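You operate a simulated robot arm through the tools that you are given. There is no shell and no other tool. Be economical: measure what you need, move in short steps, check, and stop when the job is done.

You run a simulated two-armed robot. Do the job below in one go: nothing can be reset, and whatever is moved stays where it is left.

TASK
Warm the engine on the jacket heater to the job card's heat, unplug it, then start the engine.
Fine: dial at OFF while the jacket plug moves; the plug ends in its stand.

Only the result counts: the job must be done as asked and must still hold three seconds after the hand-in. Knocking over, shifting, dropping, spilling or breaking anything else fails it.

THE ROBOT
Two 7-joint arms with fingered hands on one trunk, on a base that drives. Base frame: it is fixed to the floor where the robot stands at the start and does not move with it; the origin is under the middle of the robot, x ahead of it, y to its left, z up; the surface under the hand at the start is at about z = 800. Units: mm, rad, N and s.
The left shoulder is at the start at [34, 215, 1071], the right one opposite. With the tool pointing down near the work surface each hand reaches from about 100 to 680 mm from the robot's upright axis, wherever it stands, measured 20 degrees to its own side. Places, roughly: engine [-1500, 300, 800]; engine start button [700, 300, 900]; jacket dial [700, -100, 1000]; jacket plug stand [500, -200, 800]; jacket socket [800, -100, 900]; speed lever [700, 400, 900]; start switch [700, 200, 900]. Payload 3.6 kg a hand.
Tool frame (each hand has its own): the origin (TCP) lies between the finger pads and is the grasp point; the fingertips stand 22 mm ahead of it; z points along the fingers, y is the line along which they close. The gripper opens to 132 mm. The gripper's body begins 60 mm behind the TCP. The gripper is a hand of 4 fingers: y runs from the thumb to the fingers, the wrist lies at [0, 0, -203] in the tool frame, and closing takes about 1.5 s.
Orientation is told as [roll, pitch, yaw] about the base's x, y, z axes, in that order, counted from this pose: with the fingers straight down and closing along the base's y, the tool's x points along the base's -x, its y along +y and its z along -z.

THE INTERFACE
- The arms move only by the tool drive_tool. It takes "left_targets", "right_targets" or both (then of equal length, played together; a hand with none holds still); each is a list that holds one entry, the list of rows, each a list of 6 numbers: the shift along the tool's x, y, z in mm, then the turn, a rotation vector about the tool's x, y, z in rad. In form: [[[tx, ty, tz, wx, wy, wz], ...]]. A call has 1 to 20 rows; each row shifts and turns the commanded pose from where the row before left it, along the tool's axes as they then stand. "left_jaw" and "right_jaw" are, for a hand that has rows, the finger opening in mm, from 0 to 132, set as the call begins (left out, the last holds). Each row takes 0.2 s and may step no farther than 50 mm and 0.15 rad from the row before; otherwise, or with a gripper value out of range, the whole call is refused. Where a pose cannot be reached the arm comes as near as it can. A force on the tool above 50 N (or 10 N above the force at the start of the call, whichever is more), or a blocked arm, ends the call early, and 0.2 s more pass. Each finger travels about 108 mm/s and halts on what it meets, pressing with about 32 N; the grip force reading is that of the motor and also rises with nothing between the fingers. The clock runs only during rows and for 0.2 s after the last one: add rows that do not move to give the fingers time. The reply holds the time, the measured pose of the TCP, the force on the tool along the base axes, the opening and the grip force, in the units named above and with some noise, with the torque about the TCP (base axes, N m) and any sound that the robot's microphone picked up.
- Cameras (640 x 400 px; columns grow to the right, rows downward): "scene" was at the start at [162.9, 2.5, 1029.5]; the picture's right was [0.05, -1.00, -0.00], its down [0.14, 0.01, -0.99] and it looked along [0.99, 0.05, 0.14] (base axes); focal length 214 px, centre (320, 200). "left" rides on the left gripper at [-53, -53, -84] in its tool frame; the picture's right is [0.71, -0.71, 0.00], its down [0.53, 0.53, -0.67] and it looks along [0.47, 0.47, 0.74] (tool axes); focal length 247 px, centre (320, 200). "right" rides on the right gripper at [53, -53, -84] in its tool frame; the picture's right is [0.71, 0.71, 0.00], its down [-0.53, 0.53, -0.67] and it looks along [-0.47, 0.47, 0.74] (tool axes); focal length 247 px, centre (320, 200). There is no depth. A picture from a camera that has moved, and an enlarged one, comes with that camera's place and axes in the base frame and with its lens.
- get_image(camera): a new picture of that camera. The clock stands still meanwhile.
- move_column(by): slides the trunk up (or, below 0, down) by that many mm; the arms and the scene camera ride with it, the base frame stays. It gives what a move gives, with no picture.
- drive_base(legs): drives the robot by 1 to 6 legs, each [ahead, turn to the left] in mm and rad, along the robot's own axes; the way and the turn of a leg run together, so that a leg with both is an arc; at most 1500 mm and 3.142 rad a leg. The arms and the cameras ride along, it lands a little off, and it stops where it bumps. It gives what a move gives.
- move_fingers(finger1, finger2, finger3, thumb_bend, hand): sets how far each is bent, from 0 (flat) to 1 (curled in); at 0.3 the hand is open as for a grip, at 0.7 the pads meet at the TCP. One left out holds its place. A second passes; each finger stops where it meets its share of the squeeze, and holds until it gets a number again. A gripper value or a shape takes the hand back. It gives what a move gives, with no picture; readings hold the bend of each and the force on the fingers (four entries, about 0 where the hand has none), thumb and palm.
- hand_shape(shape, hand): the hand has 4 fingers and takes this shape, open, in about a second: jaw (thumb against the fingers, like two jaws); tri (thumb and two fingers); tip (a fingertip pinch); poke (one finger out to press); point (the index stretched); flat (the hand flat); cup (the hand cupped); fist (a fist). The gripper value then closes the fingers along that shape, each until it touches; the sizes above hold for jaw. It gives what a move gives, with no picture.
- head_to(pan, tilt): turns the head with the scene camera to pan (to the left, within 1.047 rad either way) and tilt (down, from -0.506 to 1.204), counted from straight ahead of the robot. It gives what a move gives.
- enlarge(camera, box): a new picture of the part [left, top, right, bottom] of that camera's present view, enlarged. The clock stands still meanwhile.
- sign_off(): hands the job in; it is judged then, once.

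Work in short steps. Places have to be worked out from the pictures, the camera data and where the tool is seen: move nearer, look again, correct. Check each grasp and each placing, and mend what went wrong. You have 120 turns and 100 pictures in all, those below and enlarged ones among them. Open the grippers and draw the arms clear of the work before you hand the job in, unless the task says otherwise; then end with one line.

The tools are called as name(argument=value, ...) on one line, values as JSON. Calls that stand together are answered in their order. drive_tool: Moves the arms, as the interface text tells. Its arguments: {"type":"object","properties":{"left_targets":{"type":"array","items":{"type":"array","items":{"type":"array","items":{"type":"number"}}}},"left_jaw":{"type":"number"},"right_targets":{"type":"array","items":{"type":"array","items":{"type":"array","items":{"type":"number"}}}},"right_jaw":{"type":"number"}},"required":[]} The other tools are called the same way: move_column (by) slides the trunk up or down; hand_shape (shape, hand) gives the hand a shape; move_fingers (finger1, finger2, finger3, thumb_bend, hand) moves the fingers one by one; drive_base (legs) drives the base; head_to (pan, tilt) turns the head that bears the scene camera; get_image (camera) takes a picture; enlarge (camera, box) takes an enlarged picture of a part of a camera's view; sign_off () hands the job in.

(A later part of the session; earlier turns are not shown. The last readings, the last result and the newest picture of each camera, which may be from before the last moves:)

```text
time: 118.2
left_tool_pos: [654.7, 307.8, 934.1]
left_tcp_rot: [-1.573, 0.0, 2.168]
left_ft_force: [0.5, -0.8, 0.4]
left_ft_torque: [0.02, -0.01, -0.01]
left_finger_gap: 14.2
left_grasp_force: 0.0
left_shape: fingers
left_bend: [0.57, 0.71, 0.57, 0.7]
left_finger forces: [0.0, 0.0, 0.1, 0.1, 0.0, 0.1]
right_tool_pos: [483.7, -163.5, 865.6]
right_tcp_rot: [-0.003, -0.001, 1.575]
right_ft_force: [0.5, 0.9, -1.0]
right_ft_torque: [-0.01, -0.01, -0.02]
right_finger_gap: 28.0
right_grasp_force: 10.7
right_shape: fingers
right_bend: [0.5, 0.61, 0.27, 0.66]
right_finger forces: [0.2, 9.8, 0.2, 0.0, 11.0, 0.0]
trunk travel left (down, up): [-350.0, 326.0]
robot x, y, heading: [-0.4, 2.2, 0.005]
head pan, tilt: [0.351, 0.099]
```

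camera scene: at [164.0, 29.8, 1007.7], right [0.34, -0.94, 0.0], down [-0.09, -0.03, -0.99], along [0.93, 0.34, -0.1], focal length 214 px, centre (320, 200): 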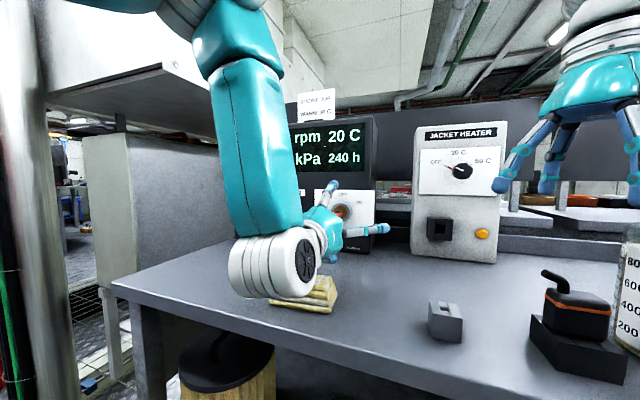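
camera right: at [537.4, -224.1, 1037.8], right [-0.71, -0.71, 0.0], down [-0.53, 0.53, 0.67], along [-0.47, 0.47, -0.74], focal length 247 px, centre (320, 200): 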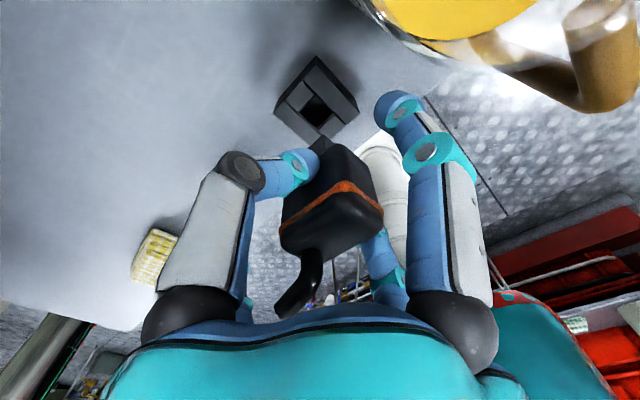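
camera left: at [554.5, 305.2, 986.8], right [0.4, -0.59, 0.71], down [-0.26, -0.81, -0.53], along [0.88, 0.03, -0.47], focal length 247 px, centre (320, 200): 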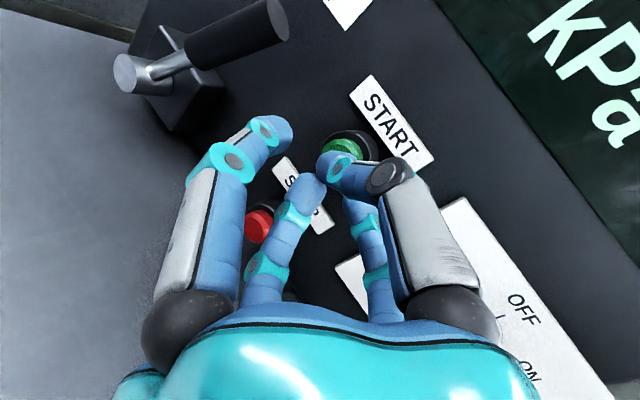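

Gripped evenly. Lifting and carrying along the same path as before.

drive_tool(right_targets=[[[0, 0, -8, 0, 0, 0], [0, 0, -8, 0, 0, 0], [0, 0, -14, 0, 0, 0], [0, 0, -30, 0, 0, 0], [0, 0, -30, 0, 0, 0], [0, 0, -30, 0, 0, 0], [-10, -24, -6, 0, 0, 0], [-10, -24, -6, 0, 0, 0], [-10, -24, -6, 0, 0, 0], [-10, -24, -6, 0, 0, 0], [-10, -24, -6, 0, 0, 0]]])

drive_tool(right_targets=[[[0, 0, 0, 0.15, 0, 0], [0, 0, 0, 0.15, 0, 0], [0, 0, 0, 0.15, 0, 0], [0, 0, 0, 0.15, 0, 0], [0, 0, 0, 0.15, 0, 0], [0, 0, 0, 0.15, 0, 0], [0, 0, 0, 0.15, 0, 0], [0, 0, 0, 0.15, 0, 0], [0, 0, 0, 0.15, 0, 0], [0, 0, 0, 0.15, 0, 0], [0, 0, 0, 0.0708, 0, 0], [-11, 31, 0, 0, 0, 0], [-11, 31, 0, 0, 0, 0], [-11, 31, 0, 0, 0, 0], [-11, 31, 0, 0, 0, 0], [0, 0, 25, 0, 0, 0], [0, 0, 25, 0, 0, 0]]])

```text
time: 120.5
left_tool_pos: [654.1, 308.7, 931.5]
left_tcp_rot: [-1.57, -0.001, 2.168]
left_ft_force: [-0.1, -0.7, -1.2]
left_ft_torque: [-0.01, -0.02, 0.0]
left_finger_gap: 14.3
left_grasp_force: 0.1
left_shape: fingers
left_bend: [0.57, 0.71, 0.57, 0.7]
left_finger forces: [0.0, 0.0, 0.1, 0.0, 0.0, 0.1]
right_tool_pos: [600.4, -112.4, 1014.4]
right_tcp_rot: [-0.003, 0.002, 1.576]
right_ft_force: [0.4, 0.0, -0.8]
right_ft_torque: [0.02, 0.03, -0.03]
right_finger_gap: 27.6
right_grasp_force: 9.9
right_shape: fingers
right_bend: [0.5, 0.6, 0.27, 0.67]
right_finger forces: [0.1, 10.3, 0.0, 0.0, 10.3, 0.1]
trunk travel left (down, up): [-350.0, 326.0]
robot x, y, heading: [2.9, 2.3, 0.001]
head pan, tilt: [0.351, 0.099]
```

```text
time: 124.2
left_tool_pos: [654.5, 308.2, 932.2]
left_tcp_rot: [-1.573, 0.0, 2.167]
left_ft_force: [-0.5, -0.2, 0.5]
left_ft_torque: [0.01, -0.01, -0.01]
left_finger_gap: 14.6
left_grasp_force: 0.1
left_shape: fingers
left_bend: [0.57, 0.71, 0.57, 0.7]
left_finger forces: [0.0, 0.0, 0.1, 0.0, 0.0, 0.0]
right_tool_pos: [652.6, -68.9, 891.4]
right_tcp_rot: [-1.571, 0.0, 1.575]
right_ft_force: [-0.6, -1.2, -1.6]
right_ft_torque: [0.02, 0.01, -0.03]
right_finger_gap: 26.9
right_grasp_force: 10.3
right_shape: fingers
right_bend: [0.5, 0.6, 0.27, 0.68]
right_finger forces: [0.0, 10.5, 0.0, 0.0, 9.8, 0.0]
trunk travel left (down, up): [-350.0, 326.0]
robot x, y, heading: [1.6, -0.8, 0.003]
head pan, tilt: [0.351, 0.099]
```

Same bends as the first time. I'll align to (690, -68, 888) and check pin against hole.

drive_tool(right_targets=[[[-0.6, 3.3, 0, 0, 0, 0], [0, 0, 18, 0, 0, 0], [0, 0, 19, 0, 0, 0], [0, 0, 0, 0, 0, 0]]])

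enlarge(camera="right", box=[255, 70, 385, 190])

```text
time: 125.2
left_tool_pos: [654.4, 307.8, 934.4]
left_tcp_rot: [-1.573, 0.002, 2.167]
left_ft_force: [0.1, 0.0, 0.1]
left_ft_torque: [0.0, -0.02, 0.0]
left_finger_gap: 14.2
left_grasp_force: 0.1
left_shape: fingers
left_bend: [0.57, 0.71, 0.57, 0.7]
left_finger forces: [0.1, 0.1, 0.1, 0.1, 0.0, 0.0]
right_tool_pos: [687.6, -68.2, 889.2]
right_tcp_rot: [-1.57, 0.0, 1.577]
right_ft_force: [-0.2, -1.3, -1.4]
right_ft_torque: [0.03, 0.0, 0.01]
right_finger_gap: 26.6
right_grasp_force: 10.2
right_shape: fingers
right_bend: [0.5, 0.6, 0.27, 0.68]
right_finger forces: [0.1, 10.4, 0.1, 0.1, 9.8, 0.1]
trunk travel left (down, up): [-350.0, 326.0]
robot x, y, heading: [1.7, -1.7, -0.002]
head pan, tilt: [0.351, 0.099]
```

```text
3.33 times, centred on (320, 130) of right
camera zoom: at [604.6, -120.6, 942.2], right [0.0, -0.71, -0.71], down [-0.67, 0.52, -0.53], along [0.74, 0.48, -0.47], focal length 823 px, centre (320, 433)
```

zoom: 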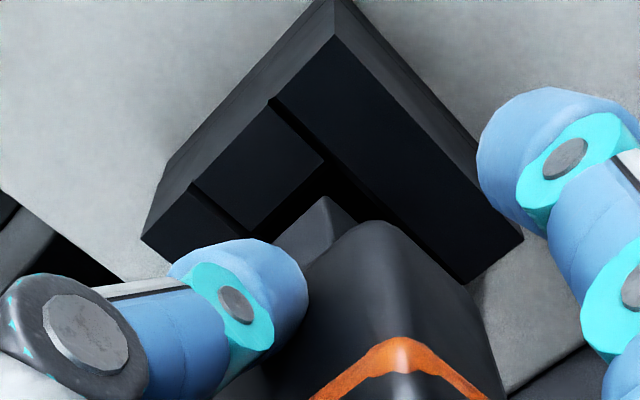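

Alignment matches the first successful insertion. Pushing in with 3 mm steps.

drive_tool(right_targets=[[[0, 0, 5, 0, 0, 0], [0, 0, 5, 0, 0, 0], [0, 0, 3, 0, 0, 0], [0, 0, 3, 0, 0, 0], [0, 0, 3, 0, 0, 0], [0, 0, 3, 0, 0, 0], [0, 0, 3, 0, 0, 0], [0, 0, 3, 0, 0, 0], [0, 0, 3, 0, 0, 0], [0, 0, 3, 0, 0, 0]]])

```text
time: 127.3
left_tool_pos: [651.0, 306.3, 936.6]
left_tcp_rot: [-1.577, 0.002, 2.167]
left_ft_force: [-0.7, -0.2, 0.7]
left_ft_torque: [0.02, 0.0, 0.01]
left_finger_gap: 14.3
left_grasp_force: 0.0
left_shape: fingers
left_bend: [0.57, 0.71, 0.57, 0.7]
left_finger forces: [0.0, 0.0, 0.0, 0.0, 0.1, 0.0]
right_tool_pos: [718.9, -67.3, 889.7]
right_tcp_rot: [-1.571, 0.002, 1.576]
right_ft_force: [-31.3, -3.3, 2.2]
right_ft_torque: [-0.04, 0.37, -0.06]
right_finger_gap: 26.4
right_grasp_force: 20.3
right_shape: fingers
right_bend: [0.5, 0.59, 0.27, 0.65]
right_finger forces: [0.1, 23.1, 0.0, 0.1, 18.1, 0.0]
trunk travel left (down, up): [-350.0, 326.0]
robot x, y, heading: [0.4, 0.2, -0.0]
head pan, tilt: [0.351, 0.099]
```

It's in with 31 N. One more push, like last time, to seat it fully.

drive_tool(right_targets=[[[0, 0, 3, 0, 0, 0], [0, 0, 3, 0, 0, 0]]])

drive_tool(right_targets=[[[0, 0, -3, 0, 0, 0], [0, 0, -2, 0, 0, 0]]])

move_fingers(hand="right", finger1=0.4, finger2=0.5, thumb_bend=0.5)

move_fingers(hand="right", finger1=0.2, finger2=0.35, finger3=0.2, thumb_bend=0.35)

```text
time: 127.9
left_tool_pos: [650.8, 306.2, 935.8]
left_tcp_rot: [-1.576, 0.002, 2.167]
left_ft_force: [0.1, 0.0, 0.2]
left_ft_torque: [-0.01, -0.03, -0.02]
left_finger_gap: 14.4
left_grasp_force: 0.1
left_shape: fingers
left_bend: [0.57, 0.71, 0.57, 0.7]
left_finger forces: [0.1, 0.0, 0.1, 0.0, 0.1, 0.0]
right_tool_pos: [720.3, -67.2, 886.2]
right_tcp_rot: [-1.564, 0.001, 1.576]
right_ft_force: [-30.9, -8.3, 6.5]
right_ft_torque: [-0.05, 0.13, -0.18]
right_finger_gap: 27.1
right_grasp_force: 22.4
right_shape: fingers
right_bend: [0.5, 0.59, 0.27, 0.65]
right_finger forces: [0.1, 24.7, 0.1, 0.1, 20.0, 0.0]
trunk travel left (down, up): [-350.0, 326.0]
robot x, y, heading: [1.0, 1.5, -0.002]
head pan, tilt: [0.351, 0.099]
stopped in row 2 (right hand): the force on the tool passed its limit at 52 N (the readings are from after the stop); the commanded pose is now the measured one
```

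```text
time: 128.5
left_tool_pos: [652.2, 308.0, 933.6]
left_tcp_rot: [-1.576, -0.001, 2.167]
left_ft_force: [0.3, -0.5, -0.1]
left_ft_torque: [0.01, 0.01, 0.0]
left_finger_gap: 14.6
left_grasp_force: 0.0
left_shape: fingers
left_bend: [0.57, 0.71, 0.57, 0.7]
left_finger forces: [0.0, 0.0, 0.1, 0.0, 0.0, 0.0]
right_tool_pos: [719.6, -67.9, 886.6]
right_tcp_rot: [-1.564, 0.001, 1.578]
right_ft_force: [-13.1, -1.4, 4.1]
right_ft_torque: [0.02, 0.0, -0.02]
right_finger_gap: 27.2
right_grasp_force: 14.2
right_shape: fingers
right_bend: [0.5, 0.6, 0.27, 0.66]
right_finger forces: [0.0, 14.9, 0.1, 0.1, 14.7, 0.1]
trunk travel left (down, up): [-350.0, 326.0]
robot x, y, heading: [-4.0, -2.1, -0.002]
head pan, tilt: [0.351, 0.099]
```

```text
time: 129.5
left_tool_pos: [653.0, 308.0, 934.4]
left_tcp_rot: [-1.575, 0.0, 2.168]
left_ft_force: [-0.3, 0.1, -0.5]
left_ft_torque: [0.02, -0.01, 0.01]
left_finger_gap: 14.3
left_grasp_force: 0.0
left_shape: fingers
left_bend: [0.57, 0.71, 0.57, 0.7]
left_finger forces: [0.0, 0.1, 0.0, 0.1, 0.0, 0.1]
right_tool_pos: [719.6, -66.2, 884.4]
right_tcp_rot: [-1.564, 0.001, 1.581]
right_ft_force: [-17.5, 0.0, -7.1]
right_ft_torque: [0.0, -0.26, 0.0]
right_finger_gap: 45.8
right_grasp_force: 8.7
right_shape: fingers
right_bend: [0.4, 0.5, 0.27, 0.56]
right_finger forces: [0.0, 0.0, 0.0, 0.0, 17.8, 0.0]
trunk travel left (down, up): [-350.0, 326.0]
robot x, y, heading: [1.5, 1.2, 0.001]
head pan, tilt: [0.351, 0.099]
```

```text
time: 130.5
left_tool_pos: [654.5, 307.2, 932.7]
left_tcp_rot: [-1.574, -0.001, 2.168]
left_ft_force: [-0.6, 0.6, 0.0]
left_ft_torque: [-0.02, 0.03, -0.01]
left_finger_gap: 14.3
left_grasp_force: 0.1
left_shape: fingers
left_bend: [0.57, 0.71, 0.57, 0.7]
left_finger forces: [0.1, 0.0, 0.1, 0.1, 0.0, 0.0]
right_tool_pos: [720.9, -67.6, 884.4]
right_tcp_rot: [-1.563, 0.001, 1.578]
right_ft_force: [-0.8, -0.8, -0.5]
right_ft_torque: [0.03, 0.0, -0.01]
right_finger_gap: 90.0
right_grasp_force: 0.0
right_shape: fingers
right_bend: [0.2, 0.35, 0.2, 0.35]
right_finger forces: [0.1, 0.0, 0.1, 0.0, 0.0, 0.0]
trunk travel left (down, up): [-350.0, 326.0]
robot x, y, heading: [-0.5, 0.3, 0.001]
head pan, tilt: [0.351, 0.099]
```

Plugged in with the dial at OFF. Now to the dial: retract, rise, pre-roll -0.6 rad, then advance on the knob.

drive_tool(right_targets=[[[0, 0, -30, 0.008, 0, 0], [0, 0, -45, 0, 0, 0], [0, 0, -45, 0, 0, 0], [7.4, -35, 0, 0, 0, 0], [7.4, -35, 0, 0, 0, 0], [7.4, -35, 0, 0, 0, 0], [7.4, -34.5, 0, 0, 0, 0], [0, 0, 0, 0, 0, -0.15], [0, 0, 0, 0, 0, -0.15], [0, 0, 0, 0, 0, -0.15], [0, 0, 0, 0, 0, -0.15], [0, 0, 35, 0, 0, 0], [0, 0, 35, 0, 0, 0], [0, 0, 0, 0, 0, 0]]])

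```text
time: 133.5
left_tool_pos: [654.8, 306.8, 934.1]
left_tcp_rot: [-1.572, 0.002, 2.167]
left_ft_force: [0.2, 0.5, -0.5]
left_ft_torque: [-0.03, -0.01, 0.0]
left_finger_gap: 14.5
left_grasp_force: 0.1
left_shape: fingers
left_bend: [0.57, 0.71, 0.57, 0.7]
left_finger forces: [0.1, 0.1, 0.0, 0.0, 0.0, 0.0]
right_tool_pos: [672.4, -95.3, 1024.4]
right_tcp_rot: [-1.569, 0.602, 1.581]
right_ft_force: [-0.6, 0.2, 0.3]
right_ft_torque: [0.03, 0.01, 0.02]
right_finger_gap: 90.1
right_grasp_force: 0.1
right_shape: fingers
right_bend: [0.2, 0.35, 0.2, 0.35]
right_finger forces: [0.0, 0.1, 0.0, 0.1, 0.1, 0.0]
trunk travel left (down, up): [-350.0, 326.0]
robot x, y, heading: [0.9, 1.3, -0.0]
head pan, tilt: [0.351, 0.099]
```

Advance the last 53 mm, close on the knob and turn +1.03 rad to the 30 C detent.

drive_tool(right_targets=[[[1.4, 1, 27, 0, 0, 0], [0, 0, 26, 0, 0, 0], [0, 0, 0, 0, 0, 0]]])

move_fingers(hand="right", finger2=0.75, thumb_bend=0.75)

drive_tool(right_targets=[[[0, 0, 0, 0, 0, 0.15], [0, 0, 0, 0, 0, 0.15], [0, 0, 0, 0, 0, 0.15], [0, 0, 0, 0, 0, 0.15], [0, 0, 0, 0, 0, 0.15], [0, 0, 0, 0, 0, 0.15]]])

```text
time: 134.3
left_tool_pos: [653.1, 306.5, 934.5]
left_tcp_rot: [-1.572, 0.001, 2.168]
left_ft_force: [0.2, -0.1, -0.5]
left_ft_torque: [0.03, 0.01, 0.0]
left_finger_gap: 14.1
left_grasp_force: 0.0
left_shape: fingers
left_bend: [0.57, 0.71, 0.57, 0.7]
left_finger forces: [0.0, 0.0, 0.0, 0.0, 0.0, 0.1]
right_tool_pos: [726.3, -98.0, 1025.7]
right_tcp_rot: [-1.57, 0.601, 1.577]
right_ft_force: [-0.2, -0.5, 0.6]
right_ft_torque: [-0.01, -0.02, -0.01]
right_finger_gap: 90.1
right_grasp_force: 0.0
right_shape: fingers
right_bend: [0.2, 0.35, 0.2, 0.35]
right_finger forces: [0.0, 0.1, 0.0, 0.0, 0.0, 0.0]
trunk travel left (down, up): [-350.0, 326.0]
robot x, y, heading: [0.2, -0.3, 0.002]
head pan, tilt: [0.351, 0.099]
```

```text
time: 135.3
left_tool_pos: [653.4, 308.6, 932.5]
left_tcp_rot: [-1.573, 0.001, 2.168]
left_ft_force: [0.5, 0.5, -0.4]
left_ft_torque: [-0.04, 0.03, -0.01]
left_finger_gap: 14.3
left_grasp_force: 0.1
left_shape: fingers
left_bend: [0.57, 0.71, 0.57, 0.7]
left_finger forces: [0.0, 0.0, 0.1, 0.1, 0.0, 0.0]
right_tool_pos: [726.1, -98.0, 1025.2]
right_tcp_rot: [-1.57, 0.603, 1.579]
right_ft_force: [3.1, 2.5, 2.4]
right_ft_torque: [-0.01, -0.01, 0.02]
right_finger_gap: 70.3
right_grasp_force: 11.8
right_shape: fingers
right_bend: [0.2, 0.59, 0.2, 0.64]
right_finger forces: [0.0, 9.9, 0.0, 0.0, 13.2, 0.1]
trunk travel left (down, up): [-350.0, 326.0]
robot x, y, heading: [2.8, -3.7, 0.002]
head pan, tilt: [0.351, 0.099]
```

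```text
time: 136.7
left_tool_pos: [654.1, 306.8, 933.9]
left_tcp_rot: [-1.573, 0.002, 2.168]
left_ft_force: [0.6, 0.2, 0.3]
left_ft_torque: [0.02, 0.02, -0.01]
left_finger_gap: 14.5
left_grasp_force: 0.1
left_shape: fingers
left_bend: [0.57, 0.71, 0.57, 0.7]
left_finger forces: [0.0, 0.1, 0.0, 0.0, 0.0, 0.0]
right_tool_pos: [722.9, -97.9, 1025.5]
right_tcp_rot: [-1.573, -0.303, 1.577]
right_ft_force: [8.5, -1.7, 10.9]
right_ft_torque: [-0.08, -0.2, -0.03]
right_finger_gap: 71.2
right_grasp_force: 11.3
right_shape: fingers
right_bend: [0.2, 0.61, 0.2, 0.62]
right_finger forces: [0.0, 6.2, 0.0, 0.1, 17.0, 0.1]
trunk travel left (down, up): [-350.0, 326.0]
robot x, y, heading: [1.9, -2.2, 0.003]
head pan, tilt: [0.351, 0.099]
```

Turned 0.9 rad with the grip held; 0.12 more, then look.

drive_tool(right_targets=[[[0, 0, 0, 0, 0, 0.12], [0, 0, 0, 0, 0, 0]]])

get_image(camera="right")

```text
time: 137.3
left_tool_pos: [654.8, 308.5, 934.2]
left_tcp_rot: [-1.574, 0.001, 2.167]
left_ft_force: [-1.0, -0.5, -0.1]
left_ft_torque: [-0.02, -0.01, 0.01]
left_finger_gap: 14.4
left_grasp_force: 0.1
left_shape: fingers
left_bend: [0.57, 0.71, 0.57, 0.7]
left_finger forces: [0.1, 0.0, 0.1, 0.0, 0.0, 0.0]
right_tool_pos: [723.4, -98.3, 1026.2]
right_tcp_rot: [-1.572, -0.421, 1.579]
right_ft_force: [8.7, -2.6, 11.4]
right_ft_torque: [-0.03, -0.23, -0.03]
right_finger_gap: 71.6
right_grasp_force: 11.7
right_shape: fingers
right_bend: [0.2, 0.61, 0.2, 0.61]
right_finger forces: [0.0, 5.8, 0.1, 0.0, 17.5, 0.0]
trunk travel left (down, up): [-350.0, 326.0]
robot x, y, heading: [-0.4, 3.2, -0.003]
head pan, tilt: [0.351, 0.099]
```

```text
5 pictures are left
camera right: at [640.2, -168.4, 1053.2], right [0.0, -0.36, -0.93], down [-0.67, 0.69, -0.27], along [0.74, 0.63, -0.24], focal length 247 px, centre (320, 200)
```

right: 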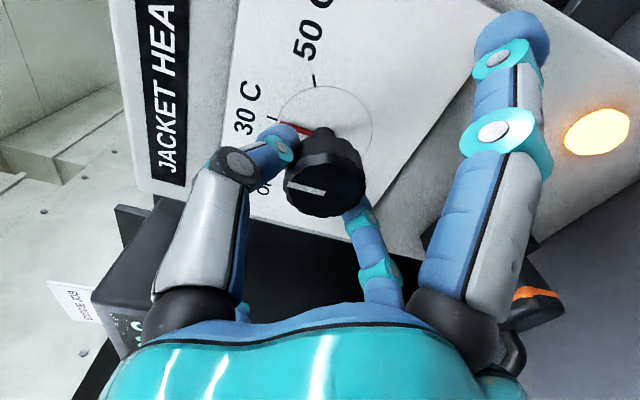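

The pointer is at 30 C and the lamp is lit. I'll hold the knob and wait about 12 s.

drive_tool(right_targets=[[[0, 0, 0, 0, 0, 0], [0, 0, 0, 0, 0, 0], [0, 0, 0, 0, 0, 0], [0, 0, 0, 0, 0, 0], [0, 0, 0, 0, 0, 0], [0, 0, 0, 0, 0, 0], [0, 0, 0, 0, 0, 0], [0, 0, 0, 0, 0, 0], [0, 0, 0, 0, 0, 0], [0, 0, 0, 0, 0, 0], [0, 0, 0, 0, 0, 0], [0, 0, 0, 0, 0, 0], [0, 0, 0, 0, 0, 0], [0, 0, 0, 0, 0, 0], [0, 0, 0, 0, 0, 0], [0, 0, 0, 0, 0, 0], [0, 0, 0, 0, 0, 0], [0, 0, 0, 0, 0, 0], [0, 0, 0, 0, 0, 0], [0, 0, 0, 0, 0, 0]]])

drive_tool(right_targets=[[[0, 0, 0, 0, 0, 0], [0, 0, 0, 0, 0, 0], [0, 0, 0, 0, 0, 0], [0, 0, 0, 0, 0, 0], [0, 0, 0, 0, 0, 0], [0, 0, 0, 0, 0, 0], [0, 0, 0, 0, 0, 0], [0, 0, 0, 0, 0, 0], [0, 0, 0, 0, 0, 0], [0, 0, 0, 0, 0, 0], [0, 0, 0, 0, 0, 0], [0, 0, 0, 0, 0, 0], [0, 0, 0, 0, 0, 0], [0, 0, 0, 0, 0, 0], [0, 0, 0, 0, 0, 0], [0, 0, 0, 0, 0, 0], [0, 0, 0, 0, 0, 0], [0, 0, 0, 0, 0, 0], [0, 0, 0, 0, 0, 0], [0, 0, 0, 0, 0, 0]]])

drive_tool(right_targets=[[[0, 0, 0, 0, 0, 0], [0, 0, 0, 0, 0, 0], [0, 0, 0, 0, 0, 0], [0, 0, 0, 0, 0, 0], [0, 0, 0, 0, 0, 0], [0, 0, 0, 0, 0, 0], [0, 0, 0, 0, 0, 0], [0, 0, 0, 0, 0, 0], [0, 0, 0, 0, 0, 0], [0, 0, 0, 0, 0, 0], [0, 0, 0, 0, 0, 0], [0, 0, 0, 0, 0, 0], [0, 0, 0, 0, 0, 0], [0, 0, 0, 0, 0, 0], [0, 0, 0, 0, 0, 0], [0, 0, 0, 0, 0, 0], [0, 0, 0, 0, 0, 0], [0, 0, 0, 0, 0, 0], [0, 0, 0, 0, 0, 0], [0, 0, 0, 0, 0, 0]]])

get_image(camera="scene")

```text
time: 141.5
left_tool_pos: [654.2, 306.8, 934.5]
left_tcp_rot: [-1.572, 0.0, 2.168]
left_ft_force: [0.5, -0.4, 1.0]
left_ft_torque: [0.0, 0.02, 0.0]
left_finger_gap: 14.4
left_grasp_force: 0.0
left_shape: fingers
left_bend: [0.57, 0.71, 0.57, 0.7]
left_finger forces: [0.1, 0.0, 0.0, 0.0, 0.1, 0.1]
right_tool_pos: [722.9, -98.4, 1026.2]
right_tcp_rot: [-1.571, -0.419, 1.577]
right_ft_force: [7.7, -3.5, 11.1]
right_ft_torque: [0.0, -0.22, -0.08]
right_finger_gap: 71.5
right_grasp_force: 11.5
right_shape: fingers
right_bend: [0.2, 0.62, 0.2, 0.61]
right_finger forces: [0.1, 5.7, 0.0, 0.1, 17.4, 0.0]
trunk travel left (down, up): [-350.0, 326.0]
robot x, y, heading: [1.4, -4.2, 0.003]
head pan, tilt: [0.351, 0.099]
```

```text
time: 145.7
left_tool_pos: [654.5, 307.9, 934.0]
left_tcp_rot: [-1.572, -0.001, 2.167]
left_ft_force: [-0.8, 0.4, -0.3]
left_ft_torque: [-0.02, 0.01, -0.02]
left_finger_gap: 14.5
left_grasp_force: 0.1
left_shape: fingers
left_bend: [0.57, 0.71, 0.57, 0.7]
left_finger forces: [0.1, 0.0, 0.0, 0.1, 0.1, 0.1]
right_tool_pos: [723.3, -99.1, 1024.8]
right_tcp_rot: [-1.571, -0.419, 1.578]
right_ft_force: [8.5, -2.8, 12.1]
right_ft_torque: [-0.01, -0.22, -0.06]
right_finger_gap: 71.8
right_grasp_force: 11.4
right_shape: fingers
right_bend: [0.2, 0.62, 0.2, 0.61]
right_finger forces: [0.0, 5.8, 0.0, 0.1, 17.4, 0.0]
trunk travel left (down, up): [-350.0, 326.0]
robot x, y, heading: [1.4, 2.0, 0.002]
head pan, tilt: [0.351, 0.099]
```

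```text
time: 149.9
left_tool_pos: [654.1, 307.1, 934.1]
left_tcp_rot: [-1.572, -0.001, 2.167]
left_ft_force: [0.6, 0.8, -0.6]
left_ft_torque: [0.01, 0.01, 0.06]
left_finger_gap: 14.3
left_grasp_force: 0.1
left_shape: fingers
left_bend: [0.57, 0.71, 0.57, 0.7]
left_finger forces: [0.1, 0.0, 0.1, 0.1, 0.1, 0.1]
right_tool_pos: [723.6, -97.5, 1024.5]
right_tcp_rot: [-1.571, -0.419, 1.578]
right_ft_force: [8.5, -4.0, 11.1]
right_ft_torque: [0.04, -0.22, -0.07]
right_finger_gap: 71.4
right_grasp_force: 11.3
right_shape: fingers
right_bend: [0.2, 0.62, 0.2, 0.61]
right_finger forces: [0.0, 5.8, 0.0, 0.0, 17.4, 0.0]
trunk travel left (down, up): [-350.0, 326.0]
robot x, y, heading: [1.8, -0.1, 0.003]
head pan, tilt: [0.351, 0.099]
```

```text
4 pictures are left
camera scene: at [164.3, 30.2, 1007.7], right [0.34, -0.94, 0.0], down [-0.09, -0.03, -0.99], along [0.93, 0.34, -0.1], focal length 214 px, centre (320, 200)
```

scene: 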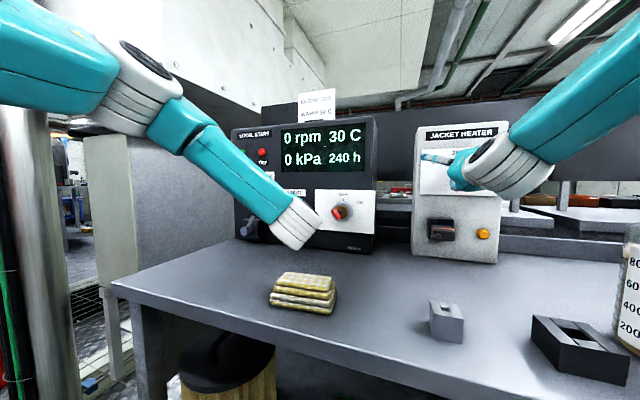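

30 C and the lamp is off. Turning the knob back to OFF, slightly past to its stop, then releasing and retracting.

drive_tool(right_targets=[[[0, 0, 0, 0, 0, -0.15], [0, 0, 0, 0, 0, -0.15], [0, 0, 0, 0, 0, -0.15], [0, 0, 0, 0, 0, -0.15], [0, 0, 0, 0, 0, -0.15], [0, 0, 0, 0, 0, -0.15], [0, 0, 0, 0, 0, -0.15], [0, 0, 0, 0, 0, 0]]])

move_fingers(hand="right", finger2=0.4, thumb_bend=0.4)

enlarge(camera="right", box=[200, 20, 480, 240])

```text
time: 151.7
left_tool_pos: [654.2, 307.3, 933.6]
left_tcp_rot: [-1.573, -0.001, 2.169]
left_ft_force: [0.3, 0.0, -0.2]
left_ft_torque: [-0.02, -0.02, 0.04]
left_finger_gap: 14.1
left_grasp_force: 0.1
left_shape: fingers
left_bend: [0.57, 0.71, 0.57, 0.7]
left_finger forces: [0.1, 0.0, 0.0, 0.0, 0.1, 0.0]
right_tool_pos: [722.4, -98.6, 1022.9]
right_tcp_rot: [-1.567, 0.63, 1.581]
right_ft_force: [8.2, -0.8, 4.1]
right_ft_torque: [0.03, -0.06, -0.05]
right_finger_gap: 70.7
right_grasp_force: 10.2
right_shape: fingers
right_bend: [0.2, 0.6, 0.2, 0.63]
right_finger forces: [0.1, 8.9, 0.0, 0.0, 11.1, 0.0]
trunk travel left (down, up): [-350.0, 326.0]
robot x, y, heading: [1.6, -2.0, -0.001]
head pan, tilt: [0.351, 0.099]
```

```text
time: 152.7
left_tool_pos: [653.3, 307.3, 933.2]
left_tcp_rot: [-1.573, -0.001, 2.166]
left_ft_force: [0.2, -0.2, -0.1]
left_ft_torque: [0.02, -0.04, -0.02]
left_finger_gap: 14.3
left_grasp_force: 0.1
left_shape: fingers
left_bend: [0.57, 0.71, 0.57, 0.7]
left_finger forces: [0.0, 0.0, 0.0, 0.0, 0.1, 0.1]
right_tool_pos: [722.8, -96.7, 1024.3]
right_tcp_rot: [-1.569, 0.63, 1.578]
right_ft_force: [0.9, 0.5, 0.7]
right_ft_torque: [0.0, -0.05, -0.03]
right_finger_gap: 85.4
right_grasp_force: 0.0
right_shape: fingers
right_bend: [0.2, 0.4, 0.2, 0.4]
right_finger forces: [0.1, 0.1, 0.1, 0.0, 0.0, 0.0]
trunk travel left (down, up): [-350.0, 326.0]
robot x, y, heading: [-1.6, -1.1, 0.002]
head pan, tilt: [0.351, 0.099]
```

```text
1.82 times, centred on (340, 130) of right
camera zoom: at [639.0, -108.9, 1099.3], right [0.01, -0.99, -0.15], down [-0.67, 0.11, -0.73], along [0.74, 0.11, -0.66], focal length 449 px, centre (284, 327)
```

zoom: 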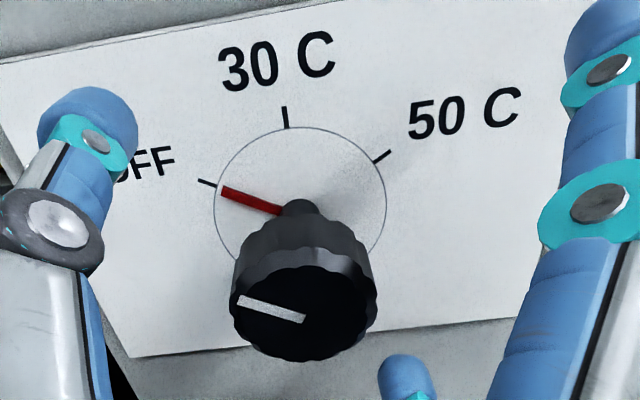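

The dial is at OFF. Retracting, un-rolling and going level with the plug.

drive_tool(right_targets=[[[0, 0, -25, 0, 0, 0], [0, 0, -40, 0, 0, 0], [0, 0, -45, 0, 0, 0], [0, 0, -12, 0, 0, 0.15], [0, 0, 0, 0, 0, 0.15], [0, 0, 0, 0, 0, 0.15], [0, 0, 0, 0, 0, 0.15], [0, 0, 0, 0, 0, 0.03], [-7, 34, 0, 0, 0, 0], [-7, 34, 0, 0, 0, 0], [-7, 34, 0, 0, 0, 0], [-7, 34, 0, 0, 0, 0], [0, 0, 0, 0, 0, 0]]])

hand_shape(hand="right", shape="tip")

```text
time: 155.5
left_tool_pos: [653.2, 308.1, 933.9]
left_tcp_rot: [-1.572, 0.0, 2.166]
left_ft_force: [0.7, 0.4, -0.1]
left_ft_torque: [-0.01, -0.02, 0.0]
left_finger_gap: 14.3
left_grasp_force: 0.1
left_shape: fingers
left_bend: [0.57, 0.71, 0.57, 0.7]
left_finger forces: [0.1, 0.0, 0.0, 0.1, 0.0, 0.0]
right_tool_pos: [601.1, -72.1, 889.4]
right_tcp_rot: [-1.572, 0.002, 1.577]
right_ft_force: [-0.3, -0.6, 0.7]
right_ft_torque: [-0.03, -0.04, -0.02]
right_finger_gap: 85.5
right_grasp_force: 0.1
right_shape: fingers
right_bend: [0.2, 0.4, 0.2, 0.4]
right_finger forces: [0.0, 0.0, 0.1, 0.0, 0.0, 0.0]
trunk travel left (down, up): [-350.0, 326.0]
robot x, y, heading: [1.3, -0.0, 0.001]
head pan, tilt: [0.351, 0.099]
```

```text
time: 156.4
left_tool_pos: [653.3, 308.0, 933.1]
left_tcp_rot: [-1.571, 0.001, 2.168]
left_ft_force: [-0.3, -1.1, -0.4]
left_ft_torque: [-0.03, -0.01, -0.02]
left_finger_gap: 14.7
left_grasp_force: 0.0
left_shape: fingers
left_bend: [0.57, 0.71, 0.57, 0.7]
left_finger forces: [0.0, 0.0, 0.1, 0.0, 0.0, 0.0]
right_tool_pos: [601.2, -70.4, 888.3]
right_tcp_rot: [-1.571, 0.002, 1.579]
right_ft_force: [0.6, 0.1, 0.1]
right_ft_torque: [0.01, 0.0, -0.04]
right_finger_gap: 132.0
right_grasp_force: 0.1
right_shape: tip
right_bend: [0.11, 0.3, 0.11, 0.3]
right_finger forces: [0.0, 0.1, 0.0, 0.0, 0.0, 0.1]
trunk travel left (down, up): [-350.0, 326.0]
robot x, y, heading: [1.9, 1.0, 0.002]
head pan, tilt: [0.351, 0.099]
```

Advance onto the plug, squeeze with the full gripper force, and pull it out.

drive_tool(right_targets=[[[-1.5, 0, 38, 0, 0, 0], [0, 0, 38, 0, 0, 0], [0, 0, 38, 0, 0, 0], [0, 0, 0, 0, 0, 0]]])

drive_tool(right_targets=[[[0, 0, 0, 0, 0, 0], [0, 0, 0, 0, 0, 0], [0, 0, 0, 0, 0, 0], [0, 0, 0, 0, 0, 0], [0, 0, 0, 0, 0, 0], [0, 0, 0, 0, 0, 0], [0, 0, 0, 0, 0, 0], [0, 0, 0, 0, 0, 0]]], right_jaw=0)

drive_tool(right_targets=[[[0, 0, -5, 0, 0, 0], [0, 0, -5, 0, 0, 0], [0, 0, -6, 0, 0, 0], [0, 0, -8, 0, 0, 0], [0, 0, -10, 0, 0, 0], [0, 0, -10, 0, 0, 0], [0, 0, -16, 0, 0, 0]]])

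```text
time: 157.4
left_tool_pos: [653.6, 307.2, 934.5]
left_tcp_rot: [-1.574, -0.002, 2.167]
left_ft_force: [0.2, 0.5, 1.0]
left_ft_torque: [-0.03, -0.03, 0.02]
left_finger_gap: 14.4
left_grasp_force: 0.0
left_shape: fingers
left_bend: [0.57, 0.71, 0.57, 0.7]
left_finger forces: [0.1, 0.0, 0.0, 0.0, 0.1, 0.0]
right_tool_pos: [716.7, -69.1, 887.6]
right_tcp_rot: [-1.569, 0.001, 1.577]
right_ft_force: [0.9, 0.2, -0.8]
right_ft_torque: [-0.03, 0.02, 0.02]
right_finger_gap: 131.9
right_grasp_force: 0.1
right_shape: tip
right_bend: [0.11, 0.3, 0.11, 0.3]
right_finger forces: [0.1, 0.1, 0.1, 0.1, 0.1, 0.0]
trunk travel left (down, up): [-350.0, 326.0]
robot x, y, heading: [-1.5, 2.0, -0.001]
head pan, tilt: [0.351, 0.099]
```

```text
time: 159.2
left_tool_pos: [654.3, 307.3, 933.0]
left_tcp_rot: [-1.572, 0.0, 2.165]
left_ft_force: [0.8, 0.1, 0.0]
left_ft_torque: [0.0, -0.01, 0.0]
left_finger_gap: 14.0
left_grasp_force: 0.0
left_shape: fingers
left_bend: [0.57, 0.71, 0.57, 0.7]
left_finger forces: [0.0, 0.1, 0.0, 0.1, 0.0, 0.0]
right_tool_pos: [714.3, -67.8, 887.5]
right_tcp_rot: [-1.571, 0.0, 1.577]
right_ft_force: [1.6, 0.7, 0.6]
right_ft_torque: [0.01, -0.04, 0.02]
right_finger_gap: 22.5
right_grasp_force: 31.5
right_shape: tip
right_bend: [0.27, 0.78, 0.27, 0.7]
right_finger forces: [0.0, 28.6, 0.1, 0.0, 28.6, 0.0]
trunk travel left (down, up): [-350.0, 326.0]
robot x, y, heading: [1.8, 2.1, 0.003]
head pan, tilt: [0.351, 0.099]
```

```text
time: 160.8
left_tool_pos: [654.0, 307.9, 934.6]
left_tcp_rot: [-1.572, -0.002, 2.168]
left_ft_force: [-0.1, 0.1, 0.2]
left_ft_torque: [-0.02, -0.01, -0.01]
left_finger_gap: 14.4
left_grasp_force: 0.0
left_shape: fingers
left_bend: [0.57, 0.71, 0.57, 0.7]
left_finger forces: [0.0, 0.1, 0.0, 0.1, 0.0, 0.0]
right_tool_pos: [655.4, -68.8, 889.3]
right_tcp_rot: [-1.57, 0.001, 1.579]
right_ft_force: [0.3, -0.1, 0.6]
right_ft_torque: [-0.01, 0.03, 0.05]
right_finger_gap: 22.4
right_grasp_force: 31.9
right_shape: tip
right_bend: [0.27, 0.78, 0.27, 0.7]
right_finger forces: [0.0, 29.3, 0.0, 0.0, 28.6, 0.1]
trunk travel left (down, up): [-350.0, 326.0]
robot x, y, heading: [-0.5, -0.3, -0.002]
head pan, tilt: [0.351, 0.099]
```

Grip is intact at 29 N with the gap unchanged, so the plug is out at the same bends as last time. Pressing START with the left beak now.

drive_tool(left_targets=[[[-2.5, -5, 1.7, 0, 0, 0], [6.8, 0, 9.9, 0, 0, 0], [6.8, 0, 9.9, 0, 0, 0], [2.8, 0, 4.1, 0, 0, 0], [2.3, 0, 3.3, 0, 0, 0], [2.3, 0, 3.3, 0, 0, 0], [2.3, 0, 3.3, 0, 0, 0], [2.3, 0, 3.3, 0, 0, 0], [0, 0, 0, 0, 0, 0]]])

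```text
time: 162.8
left_tool_pos: [692.6, 310.6, 940.8]
left_tcp_rot: [-1.576, 0.002, 2.171]
left_ft_force: [-47.9, -1.0, 3.1]
left_ft_torque: [0.04, -0.15, 0.35]
left_finger_gap: 14.6
left_grasp_force: 26.9
left_shape: fingers
left_bend: [0.57, 0.73, 0.57, 0.72]
left_finger forces: [0.0, 16.8, 1.2, 0.0, 34.6, 0.1]
right_tool_pos: [650.3, -69.8, 893.3]
right_tcp_rot: [-1.576, 0.002, 1.579]
right_ft_force: [-0.3, 0.1, -0.5]
right_ft_torque: [0.02, -0.02, 0.0]
right_finger_gap: 22.5
right_grasp_force: 32.6
right_shape: tip
right_bend: [0.27, 0.78, 0.27, 0.7]
right_finger forces: [0.1, 29.3, 0.0, 0.0, 28.7, 0.0]
trunk travel left (down, up): [-350.0, 326.0]
robot x, y, heading: [1.4, -1.0, 0.0]
head pan, tilt: [0.351, 0.099]
heard: click
```

A click was heard. I'll keep it pressed a moment and listen for the engine.

drive_tool(left_targets=[[[-1.1, 0, -1.6, 0, 0, 0], [0, 0, 0, 0, 0, 0], [0, 0, 0, 0, 0, 0], [0, 0, 0, 0, 0, 0], [0, 0, 0, 0, 0, 0], [0, 0, 0, 0, 0, 0], [0, 0, 0, 0, 0, 0], [0, 0, 0, 0, 0, 0]]])

enlarge(camera="scene", box=[220, 110, 520, 280])

```text
time: 164.6
left_tool_pos: [693.4, 311.4, 942.0]
left_tcp_rot: [-1.579, 0.002, 2.172]
left_ft_force: [-40.6, -0.1, -1.3]
left_ft_torque: [-0.02, -0.02, 0.31]
left_finger_gap: 14.3
left_grasp_force: 23.3
left_shape: fingers
left_bend: [0.57, 0.73, 0.57, 0.72]
left_finger forces: [0.1, 18.8, 0.9, 0.0, 26.9, 0.0]
right_tool_pos: [651.8, -68.2, 892.9]
right_tcp_rot: [-1.573, 0.001, 1.58]
right_ft_force: [0.4, 0.1, -0.8]
right_ft_torque: [0.0, 0.0, -0.01]
right_finger_gap: 22.6
right_grasp_force: 32.3
right_shape: tip
right_bend: [0.27, 0.78, 0.27, 0.7]
right_finger forces: [0.1, 29.3, 0.1, 0.1, 28.6, 0.0]
trunk travel left (down, up): [-350.0, 326.0]
robot x, y, heading: [1.9, -2.1, 0.003]
head pan, tilt: [0.351, 0.099]
```

```text
2.13 times, centred on (370, 195) of scene
camera zoom: at [159.6, 30.4, 1008.5], right [0.34, -0.94, 0.0], down [-0.09, -0.03, -1.0], along [0.93, 0.34, -0.1], focal length 458 px, centre (213, 211)
```

zoom: 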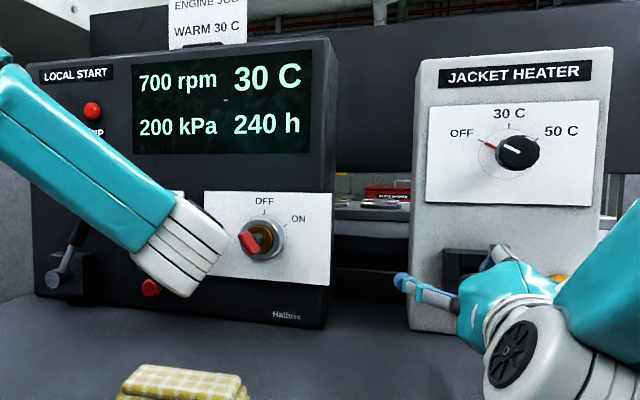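

The engine runs at 700 rpm and 30 C, with the dial at OFF. Withdrawing the left hand straight back, then the right hand takes the plug back to its stand.

drive_tool(left_targets=[[[-11.3, 0, -16.5, 0, 0, 0], [-14, 0, -20.6, 0, 0, 0], [-20, 0, -29, 0, 0, 0], [0, 0, -45, 0, 0, 0]]])

move_fingers(hand="right", finger1=0.48)

drive_tool(right_targets=[[[0, 0, -28, 0, 0, 0], [0, 0, -28, 0, 0, 0], [11, -31, 0, 0, 0, 0], [11, -31, 0, 0, 0, 0], [11, -31, 0, 0, 0, 0], [12, -31, 0, 0, 0, 0], [0, 0, 0, -0.15, 0, 0], [0, 0, 0, -0.15, 0, 0], [0, 0, 0, -0.15, 0, 0], [0, 0, 0, -0.15, 0, 0], [0, 0, 0, -0.15, 0, 0], [0, 0, 0, -0.15, 0, 0], [0, 0, 0, -0.15, 0, 0], [0, 0, 0, -0.15, 0, 0], [0, 0, 0, -0.15, 0, 0], [0, 0, 0, -0.15, 0, 0], [0, 0, 0, -0.0708, 0, 0]]])

drive_tool(right_targets=[[[10, 22.6, 0, 0, 0, 0], [10, 22.6, 0, 0, 0, 0], [10, 22.6, 0, 0, 0, 0], [10, 22.6, 0, 0, 0, 0], [10, 22.6, 0, 0, 0, 0.004], [0, 0, 30, 0, 0, 0], [0, 0, 30, 0, 0, 0], [0, 0, 0, 0, 0, 0], [0, 0, 0, 0, 0, 0]]])

```text
time: 165.6
left_tool_pos: [579.8, 284.8, 937.9]
left_tcp_rot: [-1.574, 0.003, 2.167]
left_ft_force: [0.4, 0.0, 0.3]
left_ft_torque: [-0.01, -0.03, -0.02]
left_finger_gap: 14.4
left_grasp_force: 0.0
left_shape: fingers
left_bend: [0.57, 0.72, 0.57, 0.7]
left_finger forces: [0.1, 0.0, 0.0, 0.0, 0.1, 0.0]
right_tool_pos: [655.0, -70.5, 889.7]
right_tcp_rot: [-1.57, 0.002, 1.577]
right_ft_force: [0.0, 0.7, -1.3]
right_ft_torque: [0.01, 0.02, 0.01]
right_finger_gap: 22.2
right_grasp_force: 32.2
right_shape: tip
right_bend: [0.27, 0.78, 0.27, 0.7]
right_finger forces: [0.1, 29.3, 0.1, 0.0, 28.7, 0.0]
trunk travel left (down, up): [-350.0, 326.0]
robot x, y, heading: [3.4, 0.7, -0.001]
head pan, tilt: [0.351, 0.099]
```

```text
time: 166.6
left_tool_pos: [578.4, 285.3, 937.5]
left_tcp_rot: [-1.572, 0.001, 2.167]
left_ft_force: [-0.4, -0.5, -0.1]
left_ft_torque: [-0.02, 0.02, -0.01]
left_finger_gap: 14.4
left_grasp_force: 0.0
left_shape: fingers
left_bend: [0.57, 0.72, 0.57, 0.7]
left_finger forces: [0.1, 0.0, 0.0, 0.1, 0.1, 0.0]
right_tool_pos: [657.6, -69.7, 889.1]
right_tcp_rot: [-1.57, 0.002, 1.579]
right_ft_force: [0.3, 0.1, -1.4]
right_ft_torque: [0.01, 0.0, 0.01]
right_finger_gap: 30.9
right_grasp_force: 28.9
right_shape: fingers
right_bend: [0.48, 0.78, 0.27, 0.7]
right_finger forces: [0.0, 29.4, 0.0, 0.1, 28.6, 0.0]
trunk travel left (down, up): [-350.0, 326.0]
robot x, y, heading: [0.6, -0.2, 0.005]
head pan, tilt: [0.351, 0.099]
```

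```text
time: 170.2
left_tool_pos: [579.6, 286.4, 937.3]
left_tcp_rot: [-1.573, 0.0, 2.168]
left_ft_force: [0.7, 0.3, 0.7]
left_ft_torque: [-0.02, 0.01, -0.02]
left_finger_gap: 14.6
left_grasp_force: 0.0
left_shape: fingers
left_bend: [0.57, 0.72, 0.57, 0.7]
left_finger forces: [0.0, 0.0, 0.1, 0.0, 0.1, 0.1]
right_tool_pos: [600.0, -112.9, 1012.2]
right_tcp_rot: [0.002, 0.0, 1.58]
right_ft_force: [-0.4, 0.3, -0.5]
right_ft_torque: [0.03, 0.03, 0.03]
right_finger_gap: 30.4
right_grasp_force: 28.5
right_shape: fingers
right_bend: [0.48, 0.78, 0.27, 0.7]
right_finger forces: [0.1, 28.7, 0.1, 0.1, 28.8, 0.0]
trunk travel left (down, up): [-350.0, 326.0]
robot x, y, heading: [-0.6, 0.2, -0.001]
head pan, tilt: [0.351, 0.099]
```

```text
time: 172.2
left_tool_pos: [579.5, 284.6, 937.0]
left_tcp_rot: [-1.57, 0.0, 2.17]
left_ft_force: [-1.2, -0.2, 0.0]
left_ft_torque: [0.03, -0.03, -0.02]
left_finger_gap: 14.8
left_grasp_force: 0.1
left_shape: fingers
left_bend: [0.57, 0.72, 0.57, 0.7]
left_finger forces: [0.1, 0.0, 0.1, 0.0, 0.0, 0.0]
right_tool_pos: [485.9, -164.4, 954.0]
right_tcp_rot: [0.0, 0.001, 1.575]
right_ft_force: [0.4, 0.4, -1.8]
right_ft_torque: [0.0, 0.01, -0.03]
right_finger_gap: 30.4
right_grasp_force: 28.9
right_shape: fingers
right_bend: [0.48, 0.78, 0.27, 0.7]
right_finger forces: [0.0, 28.7, 0.0, 0.0, 28.8, 0.0]
trunk travel left (down, up): [-350.0, 326.0]
robot x, y, heading: [2.6, 0.8, 0.006]
head pan, tilt: [0.351, 0.099]
```

I'm right at the working position, so I'll lower to z≈884 and compare with the earlier view.

drive_tool(right_targets=[[[0, 0, 30, 0, 0, 0], [0, 0, 25, 0, 0, 0], [0, 0, 8, 0, 0, 0], [0, 0, 7, 0, 0, 0], [0, 0, 0, 0, 0, 0]]])

enlarge(camera="right", box=[255, 70, 385, 190])

```text
time: 173.4
left_tool_pos: [579.1, 285.9, 936.8]
left_tcp_rot: [-1.573, 0.001, 2.168]
left_ft_force: [-0.6, -0.6, -0.2]
left_ft_torque: [0.01, -0.01, -0.01]
left_finger_gap: 14.2
left_grasp_force: 0.2
left_shape: fingers
left_bend: [0.57, 0.72, 0.57, 0.7]
left_finger forces: [0.0, 0.0, 0.1, 0.1, 0.1, 0.0]
right_tool_pos: [486.0, -165.6, 883.3]
right_tcp_rot: [-0.001, 0.001, 1.575]
right_ft_force: [-2.9, 0.3, 2.7]
right_ft_torque: [0.04, 0.08, 0.01]
right_finger_gap: 30.7
right_grasp_force: 29.8
right_shape: fingers
right_bend: [0.48, 0.78, 0.27, 0.7]
right_finger forces: [0.0, 31.1, 0.0, 0.0, 28.2, 0.0]
trunk travel left (down, up): [-350.0, 326.0]
robot x, y, heading: [0.8, -0.6, 0.0]
head pan, tilt: [0.351, 0.099]
```

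```text
3.33 times, centred on (320, 130) of right
camera zoom: at [539.4, -217.1, 967.2], right [-0.7, -0.71, 0.0], down [-0.53, 0.52, 0.67], along [-0.47, 0.47, -0.74], focal length 823 px, centre (320, 433)
```

zoom: 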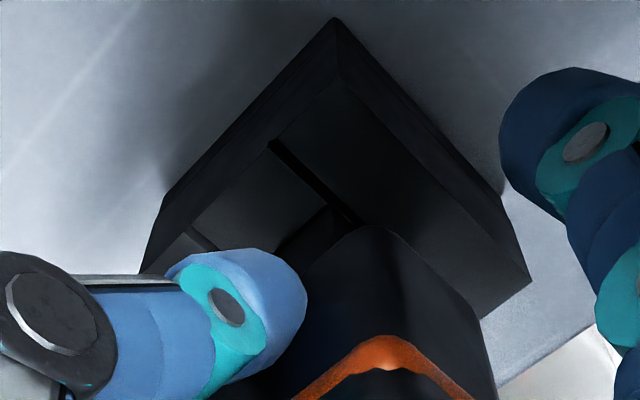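

Side force matches the earlier entry, with the pin just inside the hole. I'll shift 0.6 mm in -x and continue down in small steps.

drive_tool(right_targets=[[[0, 0.6, 1, 0, 0, 0], [0, 0, 2, 0, 0, 0], [0, 0, 2, 0, 0, 0], [0, 0, 2, 0, 0, 0]]])

```text
time: 174.4
left_tool_pos: [580.1, 287.0, 937.1]
left_tcp_rot: [-1.572, -0.001, 2.168]
left_ft_force: [0.4, -0.5, -0.4]
left_ft_torque: [-0.02, 0.0, 0.01]
left_finger_gap: 14.4
left_grasp_force: 0.1
left_shape: fingers
left_bend: [0.57, 0.72, 0.57, 0.7]
left_finger forces: [0.0, 0.1, 0.1, 0.1, 0.1, 0.0]
right_tool_pos: [486.4, -164.8, 874.6]
right_tcp_rot: [0.0, 0.001, 1.575]
right_ft_force: [-4.6, 0.5, 0.8]
right_ft_torque: [0.0, 0.21, 0.0]
right_finger_gap: 30.5
right_grasp_force: 30.4
right_shape: fingers
right_bend: [0.48, 0.78, 0.27, 0.7]
right_finger forces: [0.1, 32.2, 0.0, 0.0, 28.0, 0.1]
trunk travel left (down, up): [-350.0, 326.0]
robot x, y, heading: [1.1, 3.4, -0.001]
head pan, tilt: [0.351, 0.099]
```

It's sliding in with low vertical force. A bit more -x, then down until it seats.

drive_tool(right_targets=[[[0, 1, 2, 0, 0, 0], [0, 0, 2, 0, 0, 0], [0, 0, 2, 0, 0, 0], [0, 0, 2, 0, 0, 0], [0, 0, 2, 0, 0, 0]]])

```text
time: 175.6
left_tool_pos: [579.0, 285.7, 937.5]
left_tcp_rot: [-1.573, 0.001, 2.168]
left_ft_force: [-0.3, -0.1, -0.6]
left_ft_torque: [0.01, -0.02, 0.0]
left_finger_gap: 14.3
left_grasp_force: 0.2
left_shape: fingers
left_bend: [0.57, 0.72, 0.57, 0.7]
left_finger forces: [0.1, 0.0, 0.0, 0.0, 0.1, 0.0]
right_tool_pos: [485.0, -164.6, 865.5]
right_tcp_rot: [-0.004, 0.001, 1.574]
right_ft_force: [-3.0, -0.9, 3.5]
right_ft_torque: [0.0, 0.14, -0.01]
right_finger_gap: 30.4
right_grasp_force: 31.0
right_shape: fingers
right_bend: [0.48, 0.78, 0.27, 0.7]
right_finger forces: [0.0, 32.0, 0.0, 0.0, 29.2, 0.0]
trunk travel left (down, up): [-350.0, 326.0]
robot x, y, heading: [1.9, 2.7, -0.002]
head pan, tilt: [0.351, 0.099]
```

Nearly seated; lowering in 1.5 mm steps until the force rises.

drive_tool(right_targets=[[[0, 0, 1.5, 0, 0, 0], [0, 0, 1.5, 0, 0, 0], [0, 0, 1.5, 0, 0, 0], [0, 0, 1.5, 0, 0, 0]]])

```text
time: 176.6
left_tool_pos: [578.6, 285.7, 937.9]
left_tcp_rot: [-1.575, -0.001, 2.168]
left_ft_force: [-0.6, 0.4, -0.2]
left_ft_torque: [-0.03, -0.03, 0.02]
left_finger_gap: 14.5
left_grasp_force: 0.0
left_shape: fingers
left_bend: [0.57, 0.72, 0.57, 0.7]
left_finger forces: [0.1, 0.0, 0.0, 0.0, 0.0, 0.0]
right_tool_pos: [484.9, -164.3, 860.8]
right_tcp_rot: [-0.003, -0.001, 1.573]
right_ft_force: [-2.0, -4.2, 17.6]
right_ft_torque: [-0.05, 0.14, 0.04]
right_finger_gap: 30.5
right_grasp_force: 35.9
right_shape: fingers
right_bend: [0.48, 0.78, 0.27, 0.69]
right_finger forces: [0.0, 36.4, 0.1, 0.0, 34.9, 0.0]
trunk travel left (down, up): [-350.0, 326.0]
robot x, y, heading: [0.4, 0.1, -0.0]
head pan, tilt: [0.351, 0.099]
```

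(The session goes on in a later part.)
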